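You operate a simulated robot arm through the tools that you are given. There is no shell and no other tool.

Carry out the task below with a simulated robot arm. There is one attempt and no reset: what you move stays moved.

Task
Sand the rough patch off the rim strip on the steel shelf.
Fine: clamp it first with the purple clamp; put the sanding block back and free the clamp. Where these are worked on the way, their far stop is far enough and under half their travel is too little: purple clamp. What is to be rubbed or washed off counts as gone when no trace of it is left.

Only the result counts: the job must be done as asked and must still hold three seconds after the hand-in. Knocking over, shifting, dropping, spilling or breaking anything else fails it.

Robot
A 6-joint arm with a two-finger parallel gripper, fixed in place. Base frame: the origin is at the foot of the arm, x ahead of it, y to its left, z up; the work surface is at about z = 19. Readings come in cm, rad, newtons and seconds.
With the tool pointing down near the work surface it reaches from about 54 to 68 cm from the base axis. Its first joint turns from -2.601 to 2.601 rad. Payload 3.43 kg.
The TCP is the grasp point between the finger pads, 3.4 cm short of the fingertips. In the tool frame z runs along the fingers and y along their closing line. The gripper opens to 12.8 cm. The fingers are 2.4 cm wide and 1.2 cm thick; the gripper's body (4.8 by 13 cm) begins 9.6 cm behind the TCP.
Orientation is that of the tool frame in the base frame, as [roll, pitch, yaw] about the fixed x, y, z axes, in that order (R = Rz(yaw) Ry(pitch) Rx(roll)). With the fingers straight down and closing along the base's y, the tool's x points along the base's -x, its y along +y and its z along -z.

Tools
- The arm moves only by the tool move_arm. Its argument "deltas" is a list of rows, each a list of 7 numbers: the shift along the base's x, y, z in mm, then the turn, a rotation vector about the base's x, y, z in rad, then the gripper command, from -1 (fully open) to 1 (shut), values between in proportion. In form: [[x, y, z, rx, ry, rz, grip], ...]. A call has 1 to 20 rows; each row shifts and turns the commanded pose from where the row before left it. Rows are played at 5 a second. More than 5 cm and 0.15 rad between two rows, or a gripper value outside its range, and nothing of the call is played. A pose out of reach is approached as far as the arm can. The call stops where the force on the tool passes 40 N (or 10 N more than at its start, if that is more) or the arm is blocked; 0.2 s more then pass. The fingers move at their own pace (about 10.8 cm/s each) and stop on an object; they squeeze with about 41 N. The grip force told is the motor's: it shows also when the fingers shut on nothing. Time passes only in rows, and 0.2 s behind the last, so rows that do not move let the fingers close. The reply holds the time, the measured pose of the TCP, the force on the tool along the base axes, the opening and the grip force, in the units named above and with some noise, with the torque about the TCP (base axes, N m) and any sound that the robot's microphone picked up.
- Cameras (640 x 400 px; columns grow to the right, rows downward): "scene" is fixed at [40.04, -49.96, 141.77]; the picture's right is [-0.43, 0.90, 0.00], its down [0.67, 0.32, -0.67] and it looks along [-0.60, -0.29, -0.75] (base axes); focal length 341 px, centre (320, 200). "wrist" rides on the gripper at [7.6, -1.1, -16] in the tool frame; the picture's right is [0.15, 0.99, 0.00], its down [-0.88, 0.13, -0.46] and it looks along [-0.45, 0.07, 0.89] (tool axes); focal length 234 px, centre (320, 200). There is no depth. A picture from a camera that has moved, and an enlarged one, comes with that camera's place and axes in the base frame and with its lens.
- camera(camera): a new picture of that camera. No time passes.
- slide_trunk(by): slides the trunk up (or, below 0, down) by that many cm; the arm rides with it, the base frame stays. It gives what a move gives, with no picture.
- zoom(camera, box): a new picture of the part [left, top, right, bottom] of that camera's present view, enlarged. No time passes.
- job_done(): hands the job in; it is judged then, once.

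Nothing tells you positions but the pictures and the camera data. Unless the task says otherwise, let go and move clear before handing in.

The tools are called after ">>>" by a JSON object that holds its "name" and its "arguments". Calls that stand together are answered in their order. move_arm: Moves the arm, as the interface text tells. Its arguments: {"type":"object","properties":{"deltas":{"type":"array","items":{"type":"array","items":{"type":"number"}}}},"required":["deltas"]} The other tools are called the same way: slide_trunk (by) slides the trunk up or down; camera (camera) takes a picture; zoom (camera, box) takes an enlarged picture of a part of a camera's view; job_done () hands the job in.

At the start:

```text
clock: 0.0
tool_pos: [-4.44, -61.28, 100.99]
tool_rot: [-3.141, 0.0, 3.141]
ft_force: [-0.8, -0.9, 0.4]
wrist_torque: [0.0, -0.03, -0.02]
gripper_width: 12.81
grasp_force: 0.0
trunk travel left (down, up): [-60.0, 11.0]
```

scene: 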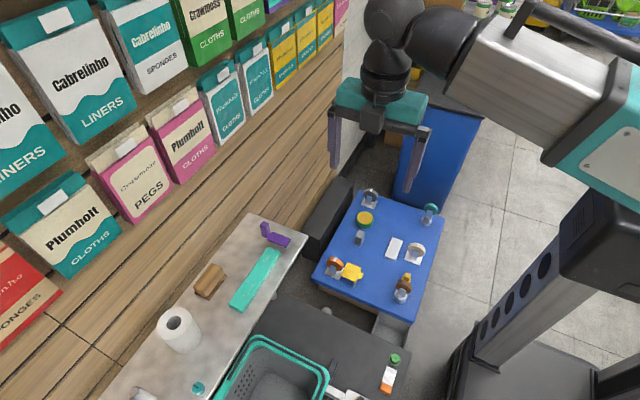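
wrist: 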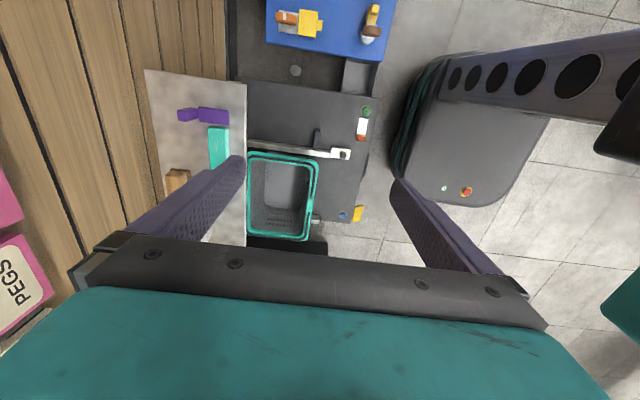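

I see a steel shelf along the wall with a teal strip, a purple clamp at its end, and a brown sanding block; I'll look closer before moving.

>>> {"name": "zoom", "arguments": {"camera": "scene", "box": [180, 200, 340, 320]}}

>>> {"name": "zoom", "arguments": {"camera": "wrist", "box": [130, 60, 290, 220]}}

>>> {"name": "zoom", "arguments": {"camera": "scene", "box": [80, 200, 440, 400]}}

```text
3.33 times, centred on (260, 260) of scene
camera zoom: at [40.04, -49.96, 141.77], right [-0.43, 0.9, 0.0], down [0.67, 0.32, -0.67], along [-0.6, -0.29, -0.75], focal length 1136 px, centre (520, 0)
```

zoom: 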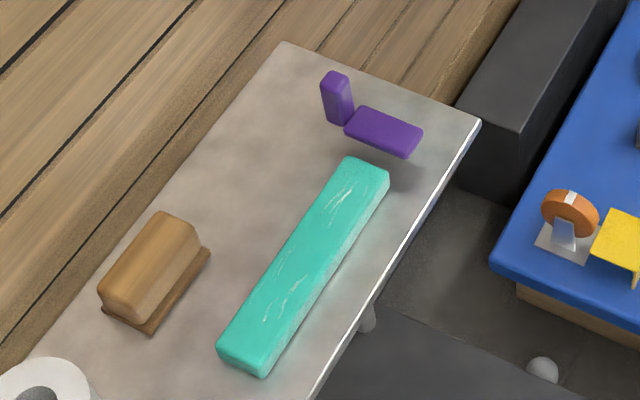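

```text
2.50 times, centred on (210, 140) of wrist
camera zoom: at [-12.12, -62.35, 116.93], right [-0.15, 0.99, 0.0], down [0.88, 0.13, 0.46], along [0.45, 0.07, -0.89], focal length 585 px, centre (595, 350)
```

zoom: 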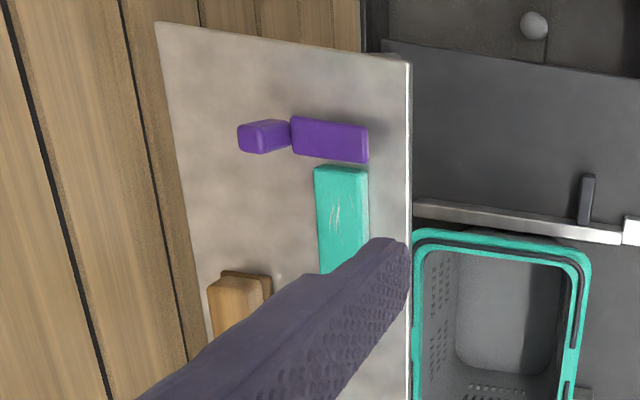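

```text
1.78 times, centred on (260, 300) of scene
camera zoom: at [40.04, -49.96, 141.77], right [-0.43, 0.9, 0.0], down [0.67, 0.32, -0.67], along [-0.6, -0.29, -0.75], focal length 606 px, centre (427, 22)
```

zoom: 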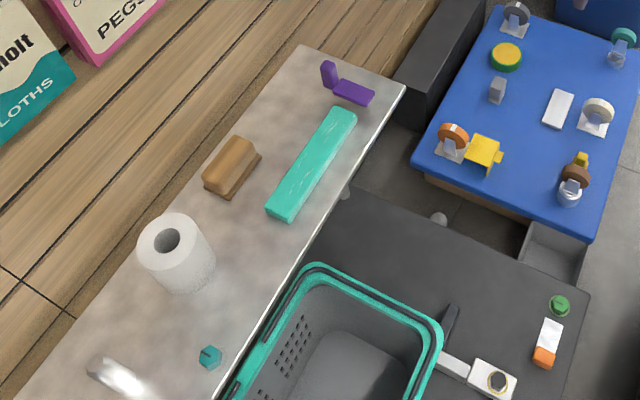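

The shelf top appears to be at about z≈62, y from -98 to -77, with the strip along x and the clamp near its -x end at (-2.6,-82.6,66.7). I'll move the wrist camera closer for a better look.

>>> {"name": "move_arm", "arguments": {"deltas": [[-30, -20, -20, 0, 0, 0, -1], [-30, -20, -20, 0, 0, 0, -1], [-30, -20, -20, 0, 0, 0, -1], [0, 0, 0, 0, 0, 0, -1]]}}

>>> {"name": "camera", "arguments": {"camera": "wrist"}}

>>> {"name": "camera", "arguments": {"camera": "scene"}}

```text
clock: 1.0
tool_pos: [-13.45, -67.19, 95.09]
tool_rot: [-3.141, 0.0, 3.14]
ft_force: [0.2, -0.1, -0.8]
wrist_torque: [0.01, 0.02, -0.04]
gripper_width: 12.8
grasp_force: 0.1
trunk travel left (down, up): [-60.0, 11.0]
```

```text
taken
camera wrist: at [-21.18, -68.32, 110.98], right [-0.15, 0.99, 0.0], down [0.88, 0.13, 0.46], along [0.45, 0.07, -0.89], focal length 234 px, centre (320, 200)
```

wrist: 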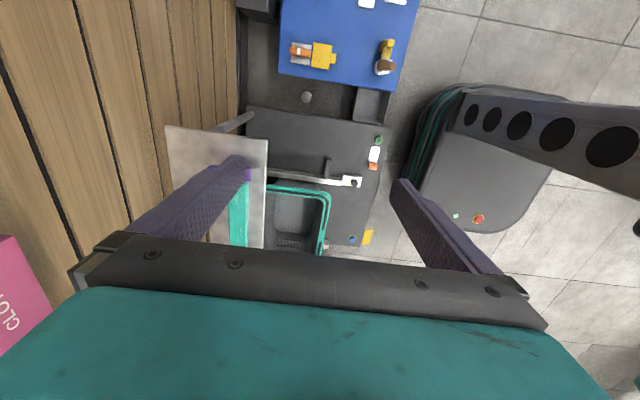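

```text
taken
```

scene: 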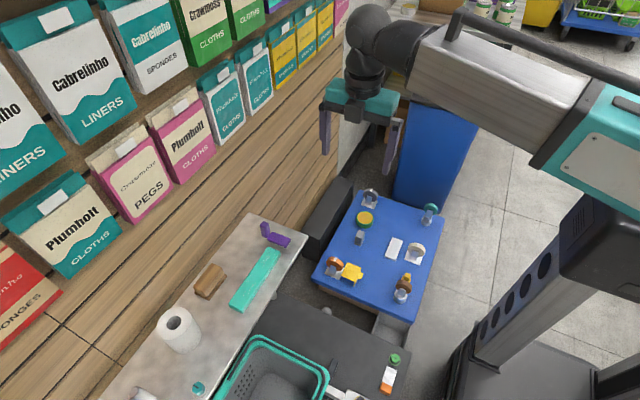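

The left finger hides the clamp, so I'll close the fingers to clear the view.

>>> {"name": "move_arm", "arguments": {"deltas": [[0, -30, 0, 0, 0, 0, 0.8], [0, -30, -30, 0, 0, 0, 0.8], [0, 0, -30, 0, 0, 0, 0.8], [0, 0, 0, 0, 0, 0, 0.8]]}}

>>> {"name": "camera", "arguments": {"camera": "wrist"}}

```text
clock: 2.0
tool_pos: [-13.47, -73.22, 88.98]
tool_rot: [-3.141, -0.001, 3.141]
ft_force: [0.0, -0.2, 0.2]
wrist_torque: [0.02, 0.0, 0.02]
gripper_width: 1.27
grasp_force: 0.2
trunk travel left (down, up): [-60.0, 11.0]
```

```text
taken
camera wrist: at [-21.19, -74.28, 104.98], right [-0.15, 0.99, 0.0], down [0.88, 0.13, 0.46], along [0.45, 0.07, -0.89], focal length 234 px, centre (320, 200)
```

wrist: 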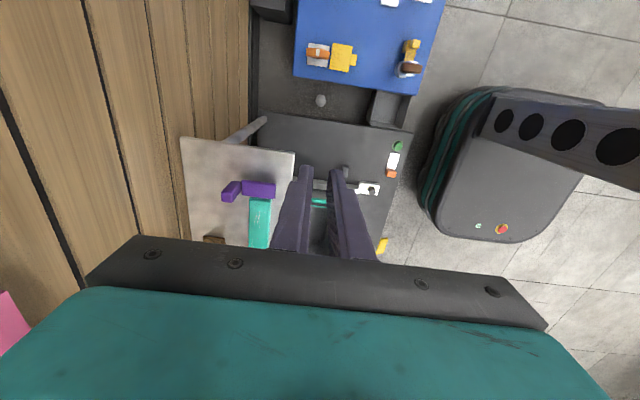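

>>> {"name": "zoom", "arguments": {"camera": "wrist", "box": [180, 130, 300, 250]}}

>>> {"name": "zoom", "arguments": {"camera": "scene", "box": [240, 205, 310, 255]}}

>>> {"name": "zoom", "arguments": {"camera": "scene", "box": [185, 240, 285, 320]}}

```text
3.33 times, centred on (240, 190) of wrist
camera zoom: at [-21.19, -74.28, 104.98], right [-0.15, 0.99, 0.0], down [0.88, 0.13, 0.46], along [0.45, 0.07, -0.89], focal length 781 px, centre (587, 233)
```

zoom: 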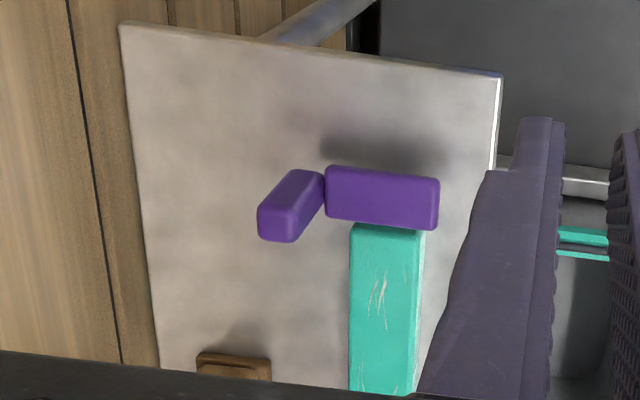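

```text
8.00 times, centred on (275, 230) of scene
camera zoom: at [40.04, -49.96, 141.77], right [-0.43, 0.9, 0.0], down [0.67, 0.32, -0.67], along [-0.6, -0.29, -0.75], focal length 2726 px, centre (680, -40)
```

zoom: 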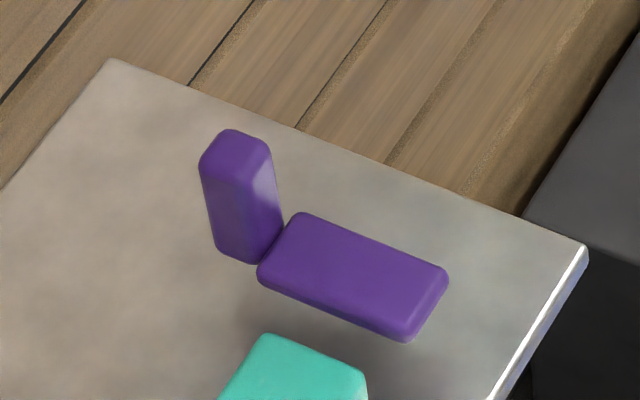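

```text
5.00 times, centred on (235, 280) of scene
camera zoom: at [40.04, -49.96, 141.77], right [-0.43, 0.9, 0.0], down [0.67, 0.32, -0.67], along [-0.6, -0.29, -0.75], focal length 1704 px, centre (745, -200)
```

zoom: 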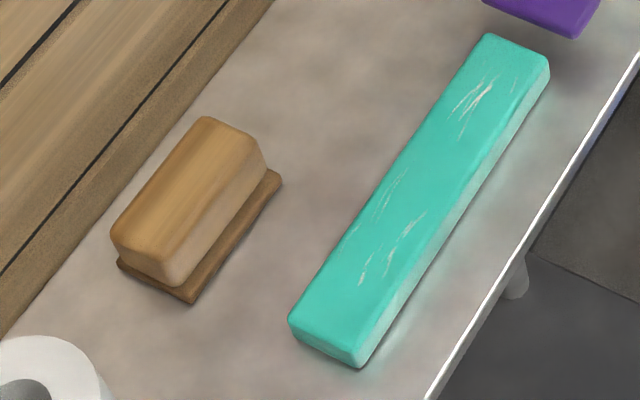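

The clamp is an L: a flat bar (x -3.9..-1.3, y -85..-79.6, z≈67) and an upright at (-2.6,-86.4) up to z≈71.6; the strip ends around x≈0 with its top near z≈65.5. I need to understand the clamp's mechanism, so I'll tilt the wrist for a low side view.

>>> {"name": "move_arm", "arguments": {"deltas": [[-20, 0, -10, 0, -0.14, 0, 0.8], [-20, 0, -10, 0, -0.14, 0, 0.8], [-20, 0, -10, 0, -0.14, 0, 0.8], [-10, 0, -10, 0, -0.14, 0, 0.8], [0, 0, 0, 0, -0.14, 0, 0.8], [0, 0, 0, 0, 0, 0, 0.8]]}}

>>> {"name": "camera", "arguments": {"camera": "wrist"}}

>>> {"name": "camera", "arguments": {"camera": "scene"}}

```text
clock: 3.4
tool_pos: [-20.46, -73.31, 84.97]
tool_rot: [3.142, 0.7, 3.141]
ft_force: [0.4, 0.1, -0.6]
wrist_torque: [0.0, 0.02, 0.01]
gripper_width: 1.28
grasp_force: 0.1
trunk travel left (down, up): [-60.0, 11.0]
```

```text
taken
camera wrist: at [-36.7, -74.33, 92.25], right [-0.11, 0.99, -0.09], down [0.38, 0.13, 0.92], along [0.92, 0.07, -0.39], focal length 234 px, centre (320, 200)
```

wrist: 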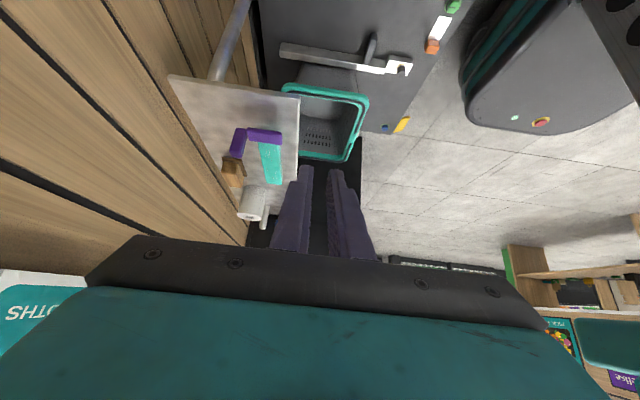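

```text
taken
```

scene: 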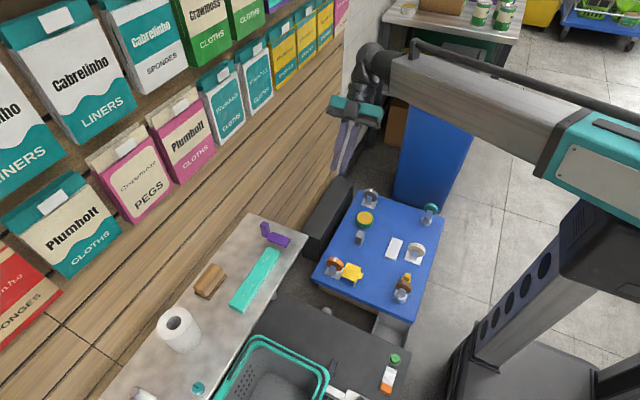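

>>> {"name": "zoom", "arguments": {"camera": "wrist", "box": [215, 115, 300, 190]}}

>>> {"name": "zoom", "arguments": {"camera": "wrist", "box": [160, 60, 310, 230]}}

```text
5.33 times, centred on (258, 152) of wrist
camera zoom: at [-36.7, -74.33, 92.25], right [-0.11, 0.99, -0.09], down [0.38, 0.13, 0.92], along [0.92, 0.07, -0.39], focal length 1249 px, centre (653, 453)
```

zoom: 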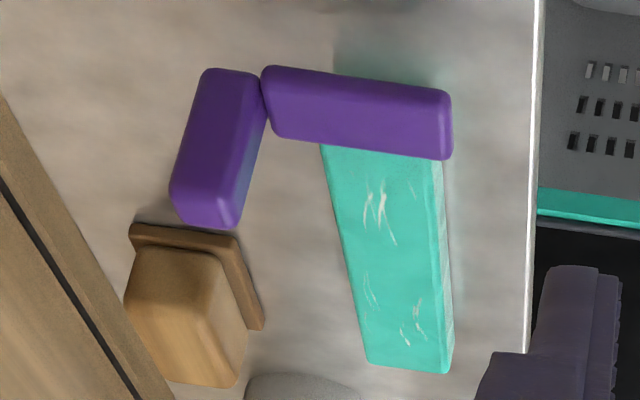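

```text
2.35 times, centred on (235, 145) of wrist
camera zoom: at [-36.7, -74.33, 92.25], right [-0.11, 0.99, -0.09], down [0.38, 0.13, 0.92], along [0.92, 0.07, -0.39], focal length 551 px, centre (520, 329)
```

zoom: 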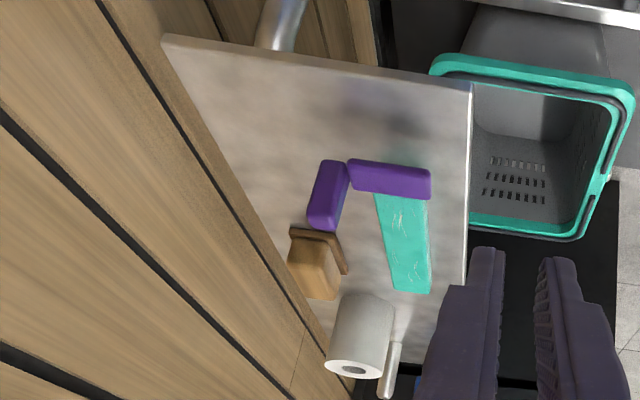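

The clamp's bar floats above shelf level just beyond the strip's end; the upright looks like its handle. I'll straighten the wrist and turn it by -90° so the fingers close along x and the camera looks toward the wall.

>>> {"name": "move_arm", "arguments": {"deltas": [[20, 0, 10, 0, 0.14, 0, 0.8], [20, 0, 10, 0, 0.14, 0, 0.8], [20, 0, 10, 0, 0.14, 0, 0.8], [20, 0, 10, 0, 0.14, 0, 0.8], [20, 0, 0, 0, 0.14, 0, 0.8], [20, 10, 0, 0, 0, -0.1428, 0.8], [20, 10, 0, 0, 0, -0.1428, 0.8], [20, 10, 0, 0, 0, -0.1428, 0.8], [20, 10, 0, 0, 0, -0.1428, 0.8], [10, 0, 0, 0, 0, -0.1428, 0.8], [0, 0, 0, 0, 0, -0.1428, 0.8], [0, 0, 0, 0, 0, -0.1428, 0.8], [0, 0, 0, 0, 0, -0.1428, 0.8], [0, 0, 0, 0, 0, -0.1428, 0.8], [0, 0, 0, 0, 0, -0.1428, 0.8], [0, 0, 0, 0, 0, -0.1428, 0.8], [0, 0, 0, 0, 0, 0, 0.8]]}}

>>> {"name": "camera", "arguments": {"camera": "wrist"}}

>>> {"name": "camera", "arguments": {"camera": "scene"}}

```text
clock: 7.0
tool_pos: [-1.39, -69.24, 88.93]
tool_rot: [3.14, -0.001, 1.568]
ft_force: [0.9, 0.0, -0.2]
wrist_torque: [-0.03, 0.01, -0.01]
gripper_width: 1.28
grasp_force: 0.1
trunk travel left (down, up): [-60.0, 11.0]
```

```text
taken
camera wrist: at [-2.64, -61.64, 104.97], right [0.99, 0.14, 0.0], down [0.13, -0.88, 0.46], along [0.07, -0.45, -0.89], focal length 234 px, centre (320, 200)
```

wrist: 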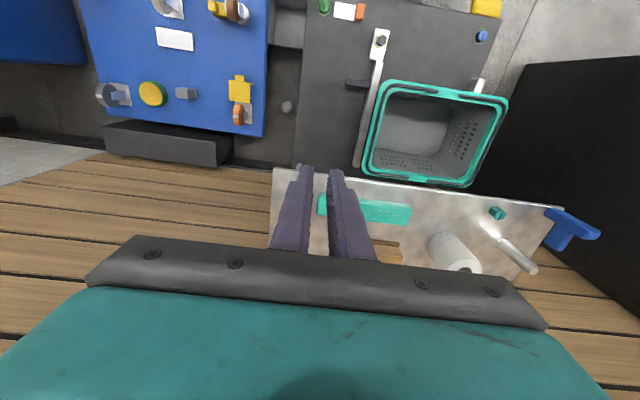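

```text
taken
```

scene: 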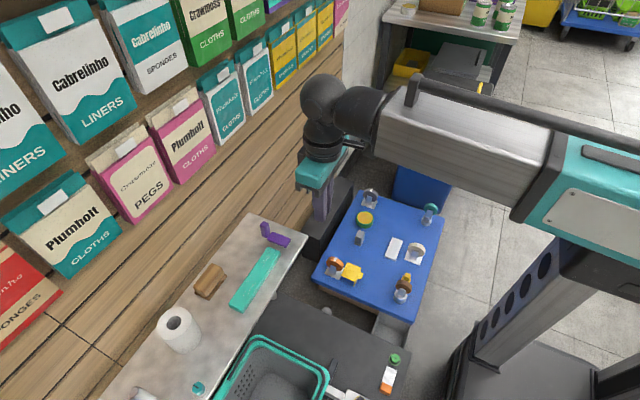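

The wrist is now turned. I'll move closer, slightly to the -x side of the clamp, to view it with the fingers out of the way.

>>> {"name": "move_arm", "arguments": {"deltas": [[-20, -20, -10, 0, 0, 0, 0.8], [-20, -20, -20, 0, 0, 0, 0.8], [-20, -20, -20, 0, 0, 0, 0.8], [-20, -20, -20, 0, 0, 0, 0.8], [-10, -10, 0, 0, 0, 0, 0.8], [0, 0, 0, 0, 0, 0, 0.8]]}}

>>> {"name": "camera", "arguments": {"camera": "wrist"}}

>>> {"name": "camera", "arguments": {"camera": "scene"}}

```text
clock: 8.4
tool_pos: [-10.29, -78.31, 82.06]
tool_rot: [-3.14, -0.001, 1.57]
ft_force: [-0.6, -0.3, -0.4]
wrist_torque: [0.02, 0.01, 0.04]
gripper_width: 1.28
grasp_force: 0.1
trunk travel left (down, up): [-60.0, 11.0]
```

```text
taken
camera wrist: at [-11.66, -70.69, 98.0], right [0.99, 0.15, 0.0], down [0.13, -0.88, 0.46], along [0.07, -0.45, -0.89], focal length 234 px, centre (320, 200)
```

wrist: 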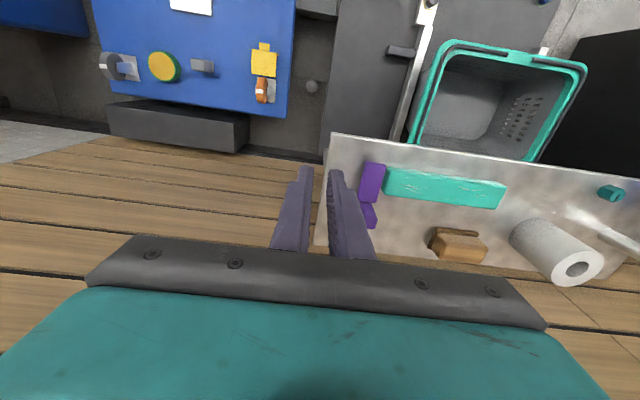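

```text
taken
```

scene: 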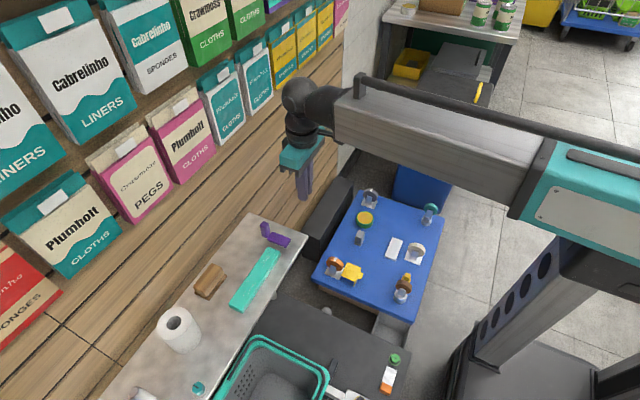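

>>> {"name": "zoom", "arguments": {"camera": "wrist", "box": [310, 125, 410, 245]}}

>>> {"name": "zoom", "arguments": {"camera": "wrist", "box": [370, 150, 520, 270]}}

```text
3.33 times, centred on (360, 185) of wrist
camera zoom: at [-11.66, -70.69, 98.0], right [0.99, 0.15, 0.0], down [0.13, -0.88, 0.46], along [0.07, -0.45, -0.89], focal length 781 px, centre (187, 250)
```

zoom: 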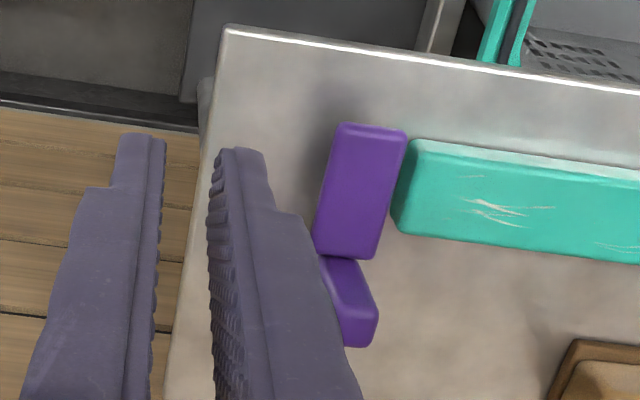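

```text
3.33 times, centred on (445, 210) of wrist
camera zoom: at [-11.66, -70.69, 98.0], right [0.99, 0.15, 0.0], down [0.13, -0.88, 0.46], along [0.07, -0.45, -0.89], focal length 781 px, centre (-97, 167)
```

zoom: 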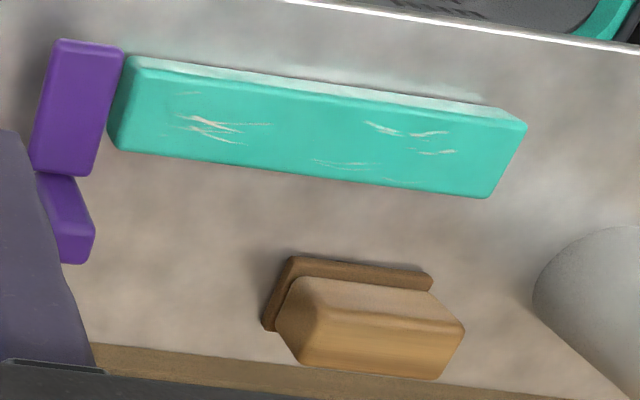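

The strip end is clearly free of the bar, so the clamp must be moved over it. I'll bring the open gripper over the upright at about (-2.5,-86.5) and check the alignment before descending.

>>> {"name": "move_arm", "arguments": {"deltas": [[20, -20, 0, 0, 0, 0, -0.1], [20, -20, 0, 0, 0, 0, -0.1], [20, -20, 0, 0, 0, 0, -0.1], [18, -22, -20, 0, 0, 0, -0.1], [0, 0, 0, 0, 0, 0, -0.1], [0, 0, 0, 0, 0, 0, -0.1]]}}

>>> {"name": "camera", "arguments": {"camera": "wrist"}}

>>> {"name": "zoom", "arguments": {"camera": "scene", "box": [230, 130, 350, 250]}}

```text
clock: 9.8
tool_pos: [-2.45, -86.51, 79.83]
tool_rot: [3.141, 0.0, 1.57]
ft_force: [-0.6, -0.1, -0.7]
wrist_torque: [0.01, -0.01, -0.02]
gripper_width: 7.06
grasp_force: 0.0
trunk travel left (down, up): [-60.0, 11.0]
```

```text
taken
camera wrist: at [-3.84, -78.85, 95.92], right [0.99, 0.15, 0.0], down [0.13, -0.88, 0.46], along [0.07, -0.45, -0.89], focal length 234 px, centre (320, 200)
```

wrist: 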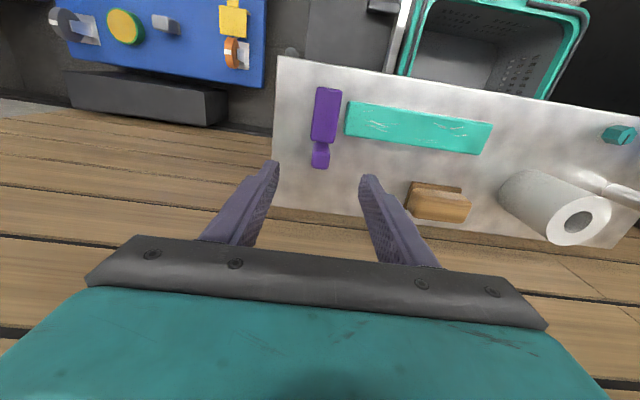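

```text
3.33 times, centred on (290, 190) of scene
camera zoom: at [40.04, -49.96, 141.77], right [-0.43, 0.9, 0.0], down [0.67, 0.32, -0.67], along [-0.6, -0.29, -0.75], focal length 1136 px, centre (420, 233)
```

zoom: 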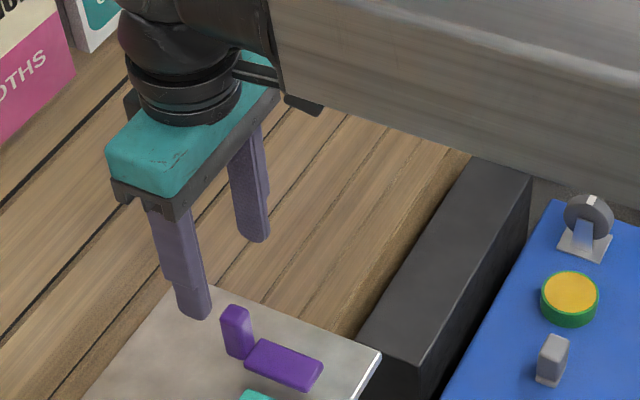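

>>> {"name": "zoom", "arguments": {"camera": "wrist", "box": [260, 70, 400, 220]}}

>>> {"name": "zoom", "arguments": {"camera": "wrist", "box": [330, 80, 530, 250]}}

```text
2.67 times, centred on (330, 145) of wrist
camera zoom: at [-3.84, -78.85, 95.92], right [0.99, 0.15, 0.0], down [0.13, -0.88, 0.46], along [0.07, -0.45, -0.89], focal length 624 px, centre (293, 347)
```

zoom: 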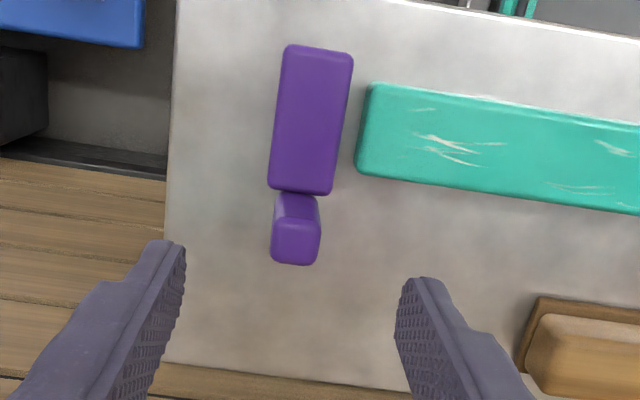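

```text
2.35 times, centred on (430, 165) of wrist
camera zoom: at [-3.84, -78.85, 95.92], right [0.99, 0.15, 0.0], down [0.13, -0.88, 0.46], along [0.07, -0.45, -0.89], focal length 551 px, centre (61, 282)
```

zoom: 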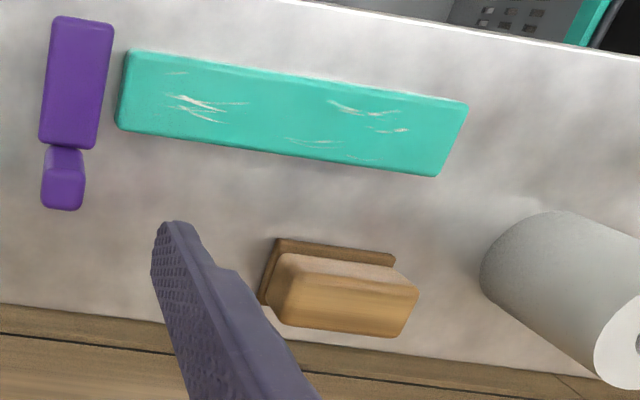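

The upright's centre measures (-2.6,-86.4) and the gripper straddles it. I'll descend so the fingertips stop just above the bar, then close on the upright.

>>> {"name": "move_arm", "arguments": {"deltas": [[-1, 0, -30, 0, 0, 0, -0.1], [0, 0, -30, 0, 0, 0, -0.1], [0, 0, -23, 0, 0, 0, -0.1], [0, 0, 0, 0, 0, 0, -0.1]]}}

>>> {"name": "camera", "arguments": {"camera": "wrist"}}

>>> {"name": "zoom", "arguments": {"camera": "scene", "box": [230, 180, 330, 260]}}

```text
clock: 10.8
tool_pos: [-2.7, -86.49, 71.69]
tool_rot: [3.141, -0.001, 1.57]
ft_force: [0.0, -0.5, -0.4]
wrist_torque: [0.01, 0.01, 0.0]
gripper_width: 7.05
grasp_force: 0.1
trunk travel left (down, up): [-60.0, 11.0]
```

```text
taken
camera wrist: at [-4.01, -78.81, 87.65], right [0.99, 0.15, 0.0], down [0.13, -0.88, 0.46], along [0.07, -0.45, -0.89], focal length 234 px, centre (320, 200)
```

wrist: 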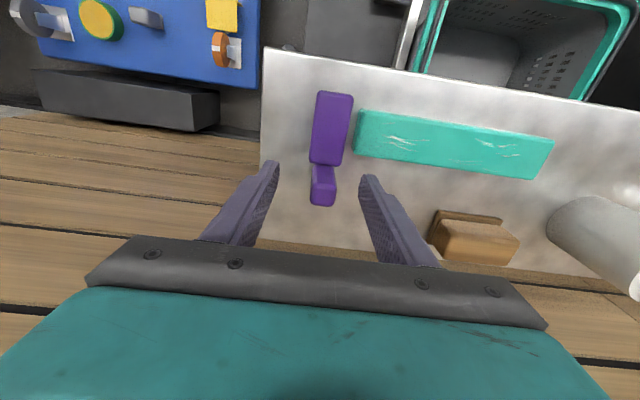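

```text
5.00 times, centred on (280, 220) of scene
camera zoom: at [40.04, -49.96, 141.77], right [-0.43, 0.9, 0.0], down [0.67, 0.32, -0.67], along [-0.6, -0.29, -0.75], focal length 1704 px, centre (520, 100)
```

zoom: 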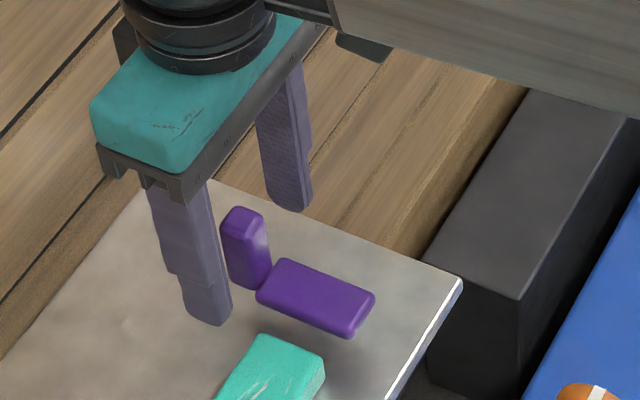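

>>> {"name": "move_arm", "arguments": {"deltas": [[1, 0, -3, 0, 0, 0, 0.5], [0, 0, 0, 0, 0, 0, 0.7], [0, 0, 0, 0, 0, 0, 0.9], [0, 0, 0, 0, 0, 0, 0.9], [0, 0, 0, 0, 0, 0, 0.9]]}}

>>> {"name": "zoom", "arguments": {"camera": "scene", "box": [230, 180, 330, 260]}}

```text
clock: 12.0
tool_pos: [-2.44, -86.29, 71.33]
tool_rot: [3.141, 0.0, 1.572]
ft_force: [9.1, -0.2, 2.0]
wrist_torque: [0.0, 0.09, 0.01]
gripper_width: 1.98
grasp_force: 44.9
trunk travel left (down, up): [-60.0, 11.0]
```

```text
5.00 times, centred on (280, 220) of scene
camera zoom: at [40.04, -49.96, 141.77], right [-0.43, 0.9, 0.0], down [0.67, 0.32, -0.67], along [-0.6, -0.29, -0.75], focal length 1704 px, centre (520, 100)
```

zoom: 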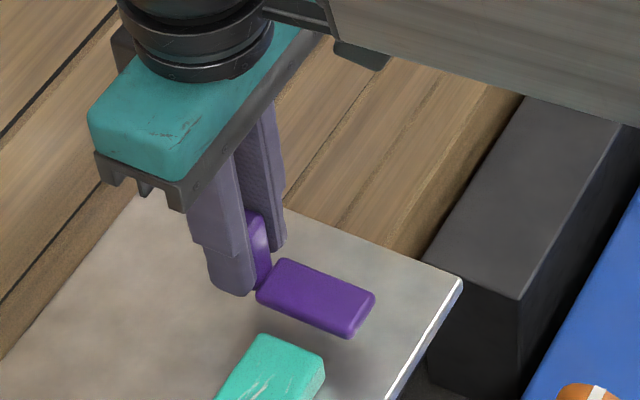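

The upright is gripped (2.0 cm wide). I'll nudge it gently in +x to see whether it slides.

>>> {"name": "move_arm", "arguments": {"deltas": [[2, 0, 0, 0, 0, 0, 0.9], [2, 0, 0, 0, 0, 0, 0.9], [2, 0, 0, 0, 0, 0, 0.9], [0, 0, 0, 0, 0, 0, 0.9]]}}

>>> {"name": "zoom", "arguments": {"camera": "scene", "box": [230, 180, 330, 260]}}

```text
clock: 13.0
tool_pos: [-2.05, -86.47, 71.48]
tool_rot: [-3.141, 0.001, 1.571]
ft_force: [-1.2, 3.1, 2.3]
wrist_torque: [-0.33, 0.13, -0.13]
gripper_width: 1.94
grasp_force: 44.7
trunk travel left (down, up): [-60.0, 11.0]
```

```text
5.00 times, centred on (280, 220) of scene
camera zoom: at [40.04, -49.96, 141.77], right [-0.43, 0.9, 0.0], down [0.67, 0.32, -0.67], along [-0.6, -0.29, -0.75], focal length 1704 px, centre (520, 100)
```

zoom: 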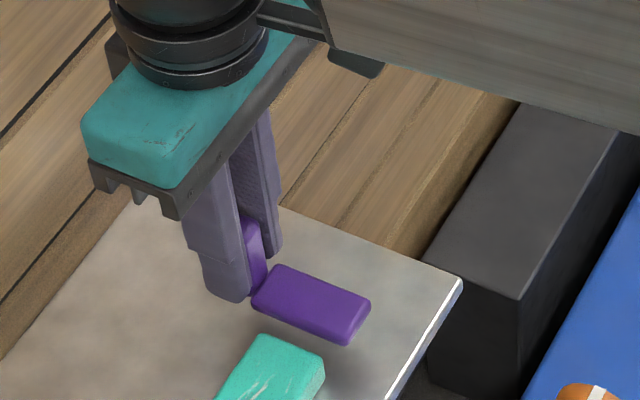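

The bar moved with the handle in +x under tiny force, so the clamp slides along x over the strip's end. I'll continue in small steps until it meets its stop.

>>> {"name": "move_arm", "arguments": {"deltas": [[3, 0, 0, 0, 0, 0, 0.9], [3, 0, 0, 0, 0, 0, 0.9], [3, 0, 0, 0, 0, 0, 0.9], [3, 0, 0, 0, 0, 0, 0.9], [3, 0, 0, 0, 0, 0, 0.9], [0, 0, 0, 0, 0, 0, 0.9]]}}

>>> {"name": "zoom", "arguments": {"camera": "scene", "box": [230, 180, 330, 260]}}

```text
clock: 14.4
tool_pos: [-0.58, -86.43, 71.37]
tool_rot: [3.142, 0.0, 1.57]
ft_force: [0.1, 5.8, -1.6]
wrist_torque: [-0.8, 0.2, 0.06]
gripper_width: 2.0
grasp_force: 44.6
trunk travel left (down, up): [-60.0, 11.0]
```

```text
5.00 times, centred on (280, 220) of scene
camera zoom: at [40.04, -49.96, 141.77], right [-0.43, 0.9, 0.0], down [0.67, 0.32, -0.67], along [-0.6, -0.29, -0.75], focal length 1704 px, centre (520, 100)
```

zoom: 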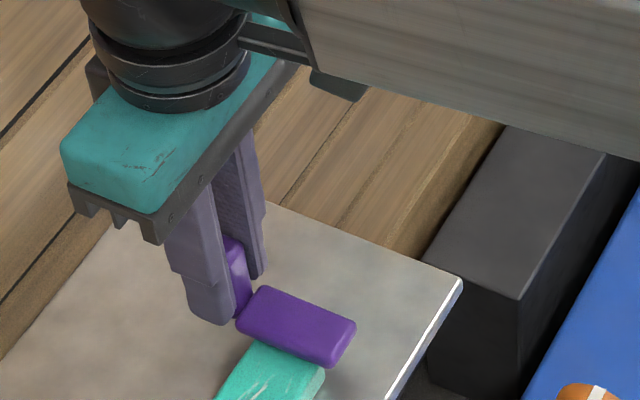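

>>> {"name": "move_arm", "arguments": {"deltas": [[3, 1, 0, 0, 0, 0, 0.9], [3, 0, 0, 0, 0, 0, 0.9], [3, 0, 0, 0, 0, 0, 0.9], [3, 0, 0, 0, 0, 0, 0.9], [3, 0, 0, 0, 0, 0, 0.9], [0, 0, 0, 0, 0, 0, 0.9]]}}

>>> {"name": "zoom", "arguments": {"camera": "scene", "box": [230, 180, 330, 260]}}

```text
clock: 15.8
tool_pos: [1.03, -86.38, 71.36]
tool_rot: [3.141, 0.001, 1.57]
ft_force: [-1.4, -8.3, 4.5]
wrist_torque: [1.2, 0.06, 0.0]
gripper_width: 1.97
grasp_force: 45.4
trunk travel left (down, up): [-60.0, 11.0]
```

```text
5.00 times, centred on (280, 220) of scene
camera zoom: at [40.04, -49.96, 141.77], right [-0.43, 0.9, 0.0], down [0.67, 0.32, -0.67], along [-0.6, -0.29, -0.75], focal length 1704 px, centre (520, 100)
```

zoom: 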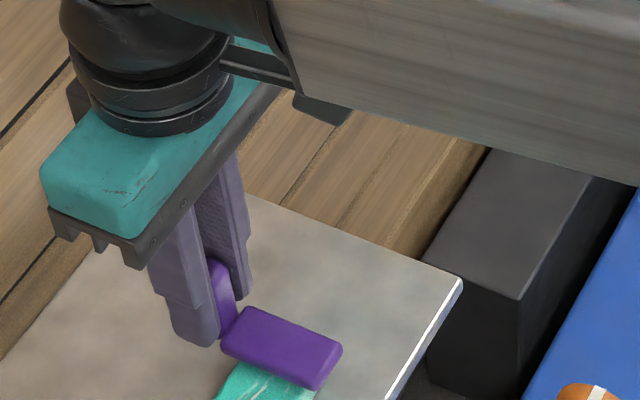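

>>> {"name": "move_arm", "arguments": {"deltas": [[2, -0.6, 0, 0, 0, 0, 0.9], [2, 0, 0, 0, 0, 0, 0.9], [2, 0, 0, 0, 0, 0, 0.9], [0, 0, 0, 0, 0, 0, 0.9]]}}

>>> {"name": "zoom", "arguments": {"camera": "scene", "box": [200, 200, 320, 320]}}

```text
clock: 16.8
tool_pos: [0.94, -86.43, 71.5]
tool_rot: [-3.138, 0.003, 1.567]
ft_force: [-32.9, -4.5, 2.3]
wrist_torque: [-0.92, -1.23, 0.0]
gripper_width: 1.97
grasp_force: 45.0
trunk travel left (down, up): [-60.0, 11.0]
```

```text
3.33 times, centred on (260, 260) of scene
camera zoom: at [40.04, -49.96, 141.77], right [-0.43, 0.9, 0.0], down [0.67, 0.32, -0.67], along [-0.6, -0.29, -0.75], focal length 1136 px, centre (520, 0)
```

zoom: 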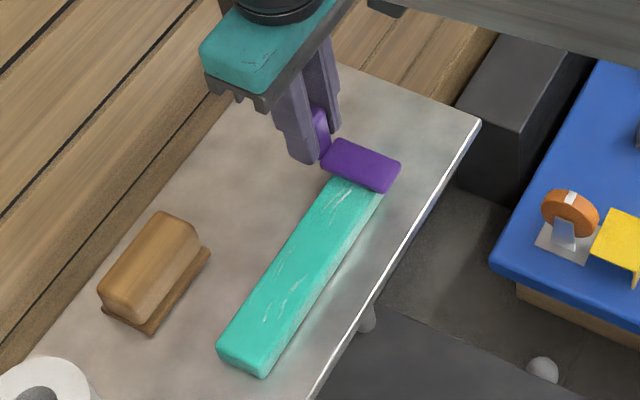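

The far stop is reached at x≈1.0 (33 N). I'll relax the push, open the fingers, and rise straight up.

>>> {"name": "move_arm", "arguments": {"deltas": [[-3, 0, 0, 0, 0, 0, 0.9], [-2, 0.3, 0, 0, 0, 0, 0.9], [0, 0, 0, 0, 0, 0, 0.4], [0, 0, 0, 0, 0, 0, 0.4], [0, 0, 20, 0, 0, 0, 0.2], [0, 0, 40, 0, 0, 0, 0.2], [0, 0, 40, 0, 0, 0, 0.2], [0, 30, 30, 0, 0, 0, 0.2], [0, 0, 0, 0, 0, 0, 0.2]]}}

>>> {"name": "camera", "arguments": {"camera": "wrist"}}

>>> {"name": "zoom", "arguments": {"camera": "scene", "box": [200, 200, 320, 320]}}

```text
clock: 18.8
tool_pos: [1.02, -83.34, 84.35]
tool_rot: [3.141, 0.0, 1.569]
ft_force: [-0.3, 0.4, -0.1]
wrist_torque: [0.0, 0.0, 0.0]
gripper_width: 5.12
grasp_force: 0.0
trunk travel left (down, up): [-60.0, 11.0]
```

```text
taken
camera wrist: at [-0.13, -75.77, 100.31], right [0.99, 0.15, 0.0], down [0.13, -0.88, 0.46], along [0.07, -0.45, -0.89], focal length 234 px, centre (320, 200)
```

wrist: 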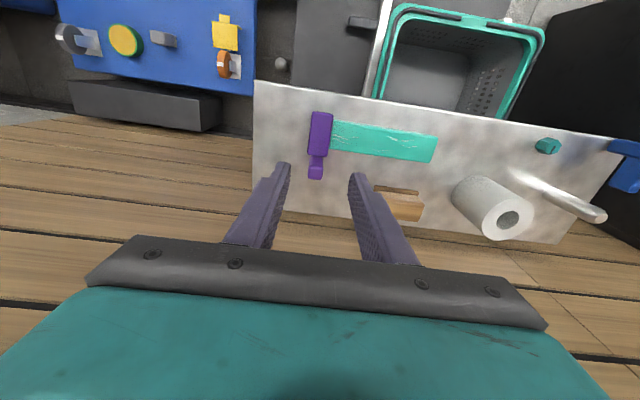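

```text
3.33 times, centred on (260, 260) of scene
camera zoom: at [40.04, -49.96, 141.77], right [-0.43, 0.9, 0.0], down [0.67, 0.32, -0.67], along [-0.6, -0.29, -0.75], focal length 1136 px, centre (520, 0)
```

zoom: 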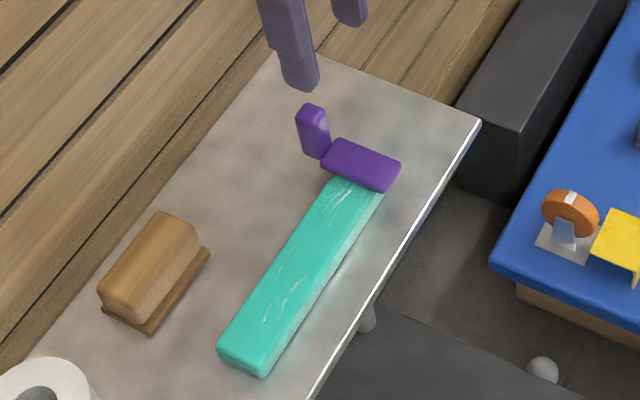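

The clamp stays closed over the strip's end. Next I'll look closely at the sanding block to measure it, moving above and in front of it with the fingers opened.

>>> {"name": "move_arm", "arguments": {"deltas": [[40, 20, 0, 0, 0, 0, -0.5], [40, 10, 0, 0, 0, 0, -0.5], [40, 10, 0, 0, 0, 0, -0.5], [20, 0, 0, 0, 0, 0, -0.5], [0, 0, 0, 0, 0, 0, -0.5]]}}

>>> {"name": "camera", "arguments": {"camera": "wrist"}}

>>> {"name": "zoom", "arguments": {"camera": "wrist", "box": [240, 90, 400, 230]}}

>>> {"name": "camera", "arguments": {"camera": "scene"}}

```text
clock: 20.0
tool_pos: [15.1, -79.34, 84.52]
tool_rot: [-3.141, 0.0, 1.571]
ft_force: [1.1, -0.4, 0.8]
wrist_torque: [-0.01, 0.01, 0.01]
gripper_width: 9.58
grasp_force: 0.2
trunk travel left (down, up): [-60.0, 11.0]
```

```text
taken
camera wrist: at [13.9, -71.78, 100.37], right [0.99, 0.15, 0.0], down [0.13, -0.88, 0.46], along [0.07, -0.45, -0.89], focal length 234 px, centre (320, 200)
```

wrist: 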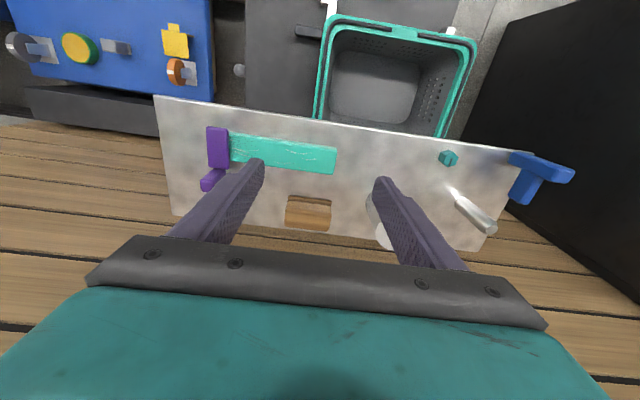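

```text
2.86 times, centred on (320, 160) of wrist
camera zoom: at [13.9, -71.78, 100.37], right [0.99, 0.15, 0.0], down [0.13, -0.88, 0.46], along [0.07, -0.45, -0.89], focal length 669 px, centre (320, 314)
```

zoom: 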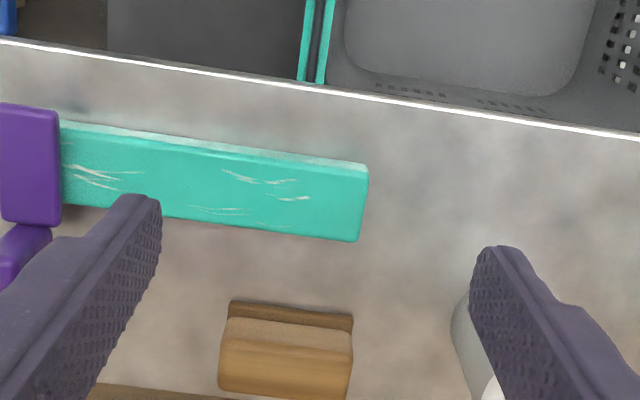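

```text
taken
```

scene: 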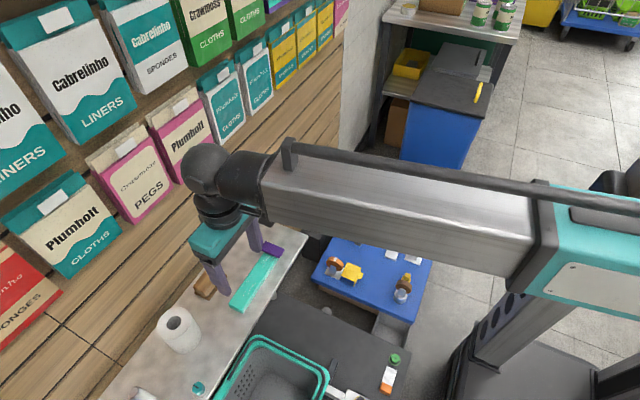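

The block measures roughly x 11.2–18.6, y −94.6…−90, top near z≈68. I'll lean the gripper back toward the robot by 0.25 rad (keeps the wrist off the boxes on the wall) and approach above it.

>>> {"name": "move_arm", "arguments": {"deltas": [[0, -20, 0, -0.125, 0, 0, -0.5], [0, -20, 0, -0.125, 0, 0, -0.5], [-1, -20, -20, 0, 0, 0, -0.5], [0, -20, -20, 0, 0, 0, -0.5], [0, 0, 0, 0, 0, 0, -0.5]]}}

>>> {"name": "camera", "arguments": {"camera": "wrist"}}

>>> {"name": "zoom", "arguments": {"camera": "wrist", "box": [220, 90, 420, 260]}}

>>> {"name": "zoom", "arguments": {"camera": "scene", "box": [150, 200, 290, 310]}}

```text
clock: 21.2
tool_pos: [14.98, -87.4, 80.36]
tool_rot: [3.141, 0.252, 1.572]
ft_force: [-0.1, 0.3, 0.3]
wrist_torque: [-0.02, 0.0, -0.01]
gripper_width: 9.59
grasp_force: 0.1
trunk travel left (down, up): [-60.0, 11.0]
```

```text
taken
camera wrist: at [13.81, -76.07, 93.94], right [0.99, 0.14, -0.04], down [0.13, -0.74, 0.66], along [0.07, -0.66, -0.75], focal length 234 px, centre (320, 200)
```

wrist: 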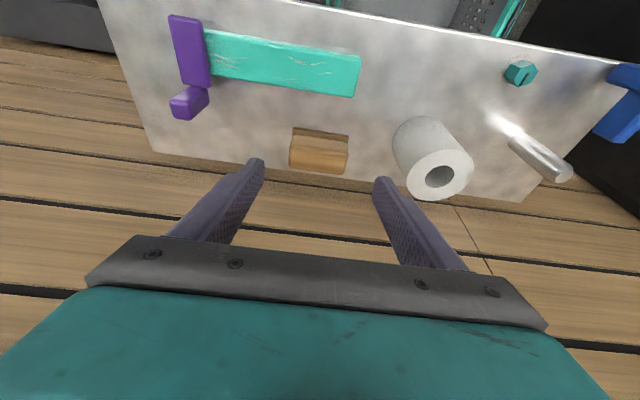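

```text
2.35 times, centred on (320, 175) of wrist
camera zoom: at [13.81, -76.07, 93.94], right [0.99, 0.14, -0.04], down [0.13, -0.74, 0.66], along [0.07, -0.66, -0.75], focal length 551 px, centre (320, 259)
```

zoom: 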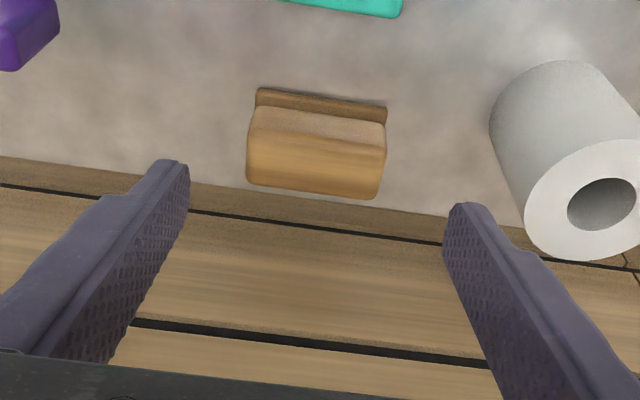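

```text
3.64 times, centred on (220, 255) of scene
camera zoom: at [40.04, -49.96, 141.77], right [-0.43, 0.9, 0.0], down [0.67, 0.32, -0.67], along [-0.6, -0.29, -0.75], focal length 1239 px, centre (684, 0)
```

zoom: 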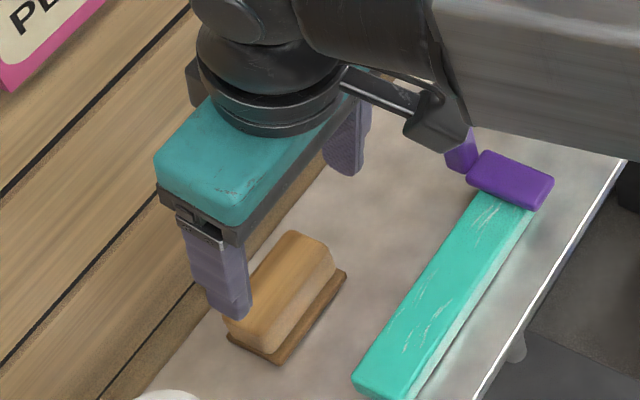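

Block handle is x 11.4–18.5, y −93.8…−90.4, top z≈68, and the gripper is centred on it. I'll move over it and descend, stopping with the fingertips about 2 cm above the shelf.

>>> {"name": "move_arm", "arguments": {"deltas": [[0, -22, 0, 0, 0, 0, -0.4], [-1, -20, 0, 0, 0, 0, -0.4], [0, 0, -30, 0, 0, 0, -0.4], [0, 0, -30, 0, 0, 0, -0.4], [0, 0, -20, 0, 0, 0, -0.4], [0, 0, 0, 0, 0, 0, -0.4]]}}

>>> {"name": "camera", "arguments": {"camera": "wrist"}}

>>> {"name": "zoom", "arguments": {"camera": "scene", "box": [150, 200, 290, 310]}}

```text
clock: 22.6
tool_pos: [14.87, -91.64, 72.38]
tool_rot: [3.141, 0.25, 1.57]
ft_force: [-0.8, 0.1, -0.2]
wrist_torque: [0.0, -0.04, 0.02]
gripper_width: 8.97
grasp_force: 0.0
trunk travel left (down, up): [-60.0, 11.0]
```

```text
taken
camera wrist: at [13.7, -80.36, 85.93], right [0.99, 0.14, -0.04], down [0.13, -0.74, 0.66], along [0.07, -0.66, -0.75], focal length 234 px, centre (320, 200)
```

wrist: 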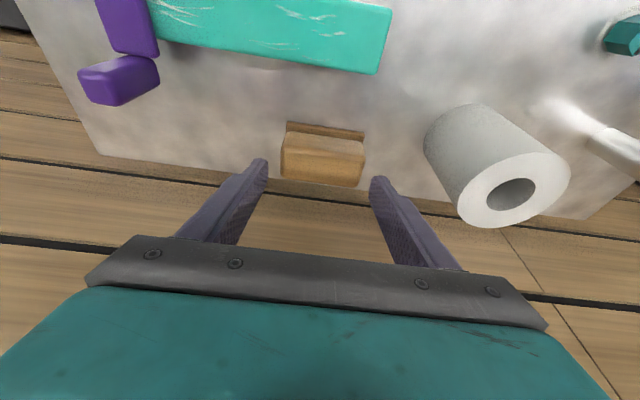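

```text
3.64 times, centred on (220, 255) of scene
camera zoom: at [40.04, -49.96, 141.77], right [-0.43, 0.9, 0.0], down [0.67, 0.32, -0.67], along [-0.6, -0.29, -0.75], focal length 1239 px, centre (684, 0)
```

zoom: 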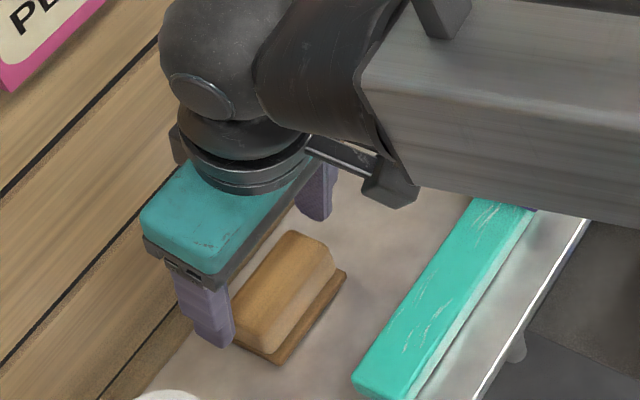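

>>> {"name": "move_arm", "arguments": {"deltas": [[0, 0, -15, 0, 0, 0, -0.4], [0, 0, -15, 0, 0, 0, -0.4], [0, 0, 0, 0, 0, 0, -0.4]]}}

>>> {"name": "camera", "arguments": {"camera": "wrist"}}

>>> {"name": "zoom", "arguments": {"camera": "wrist", "box": [220, 90, 420, 260]}}

>>> {"name": "zoom", "arguments": {"camera": "scene", "box": [170, 220, 270, 310]}}

```text
clock: 23.4
tool_pos: [14.91, -91.68, 69.34]
tool_rot: [3.142, 0.25, 1.57]
ft_force: [-0.2, -0.6, 0.0]
wrist_torque: [0.02, 0.02, -0.02]
gripper_width: 8.97
grasp_force: 0.1
trunk travel left (down, up): [-60.0, 11.0]
```

```text
taken
camera wrist: at [13.7, -80.3, 82.98], right [0.99, 0.14, -0.04], down [0.13, -0.74, 0.66], along [0.07, -0.66, -0.75], focal length 234 px, centre (320, 200)
```

wrist: 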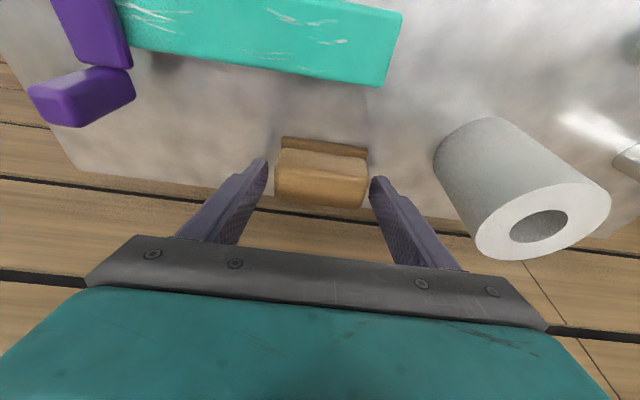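

```text
2.35 times, centred on (320, 175) of wrist
camera zoom: at [13.7, -80.3, 82.98], right [0.99, 0.14, -0.04], down [0.13, -0.74, 0.66], along [0.07, -0.66, -0.75], focal length 551 px, centre (320, 259)
```

zoom: 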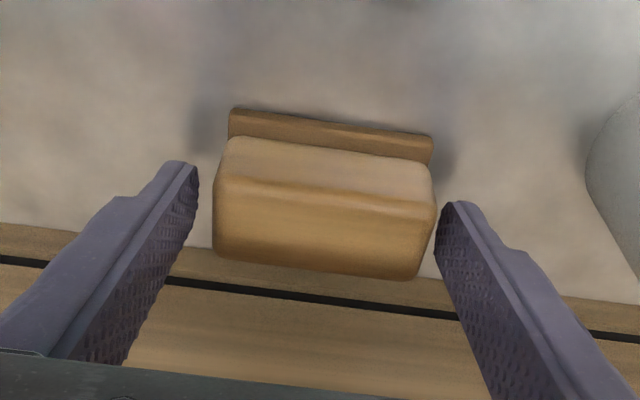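

```text
4.44 times, centred on (220, 265) of scene
camera zoom: at [40.04, -49.96, 141.77], right [-0.43, 0.9, 0.0], down [0.67, 0.32, -0.67], along [-0.6, -0.29, -0.75], focal length 1514 px, centre (764, -89)
```

zoom: 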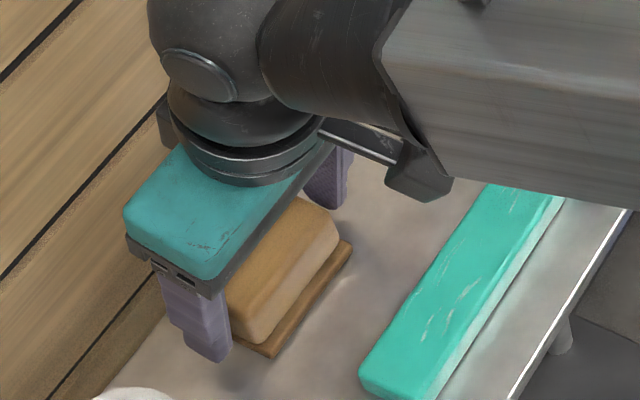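

Nearly centred; I'll shift +3 mm in x and close on the block.

>>> {"name": "move_arm", "arguments": {"deltas": [[3, 0, 0, 0, 0, 0, -0.4], [0, 0, 0, 0, 0, 0, -0.2], [0, 0, 0, 0, 0, 0, 0.0], [0, 0, 0, 0, 0, 0, 0.2], [0, 0, 0, 0, 0, 0, 0.2], [0, 0, 0, 0, 0, 0, 0.2]]}}

>>> {"name": "zoom", "arguments": {"camera": "wrist", "box": [220, 90, 420, 260]}}

>>> {"name": "zoom", "arguments": {"camera": "scene", "box": [170, 220, 270, 310]}}

```text
clock: 24.8
tool_pos: [15.32, -91.65, 69.35]
tool_rot: [3.141, 0.251, 1.569]
ft_force: [-0.2, 0.0, -0.2]
wrist_torque: [-0.01, -0.02, 0.02]
gripper_width: 7.39
grasp_force: 40.6
trunk travel left (down, up): [-60.0, 11.0]
```

```text
2.35 times, centred on (320, 175) of wrist
camera zoom: at [13.97, -80.27, 82.97], right [0.99, 0.14, -0.04], down [0.13, -0.74, 0.66], along [0.07, -0.66, -0.75], focal length 551 px, centre (320, 259)
```

zoom: 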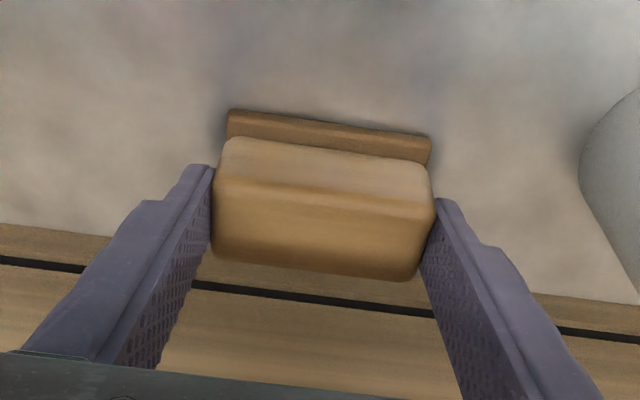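

```text
4.44 times, centred on (220, 265) of scene
camera zoom: at [40.04, -49.96, 141.77], right [-0.43, 0.9, 0.0], down [0.67, 0.32, -0.67], along [-0.6, -0.29, -0.75], focal length 1514 px, centre (764, -89)
```

zoom: 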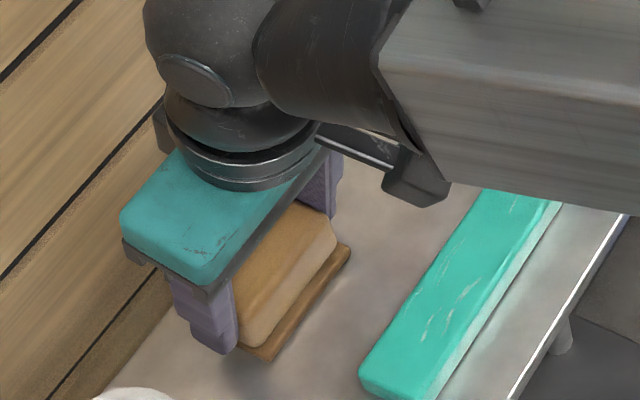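

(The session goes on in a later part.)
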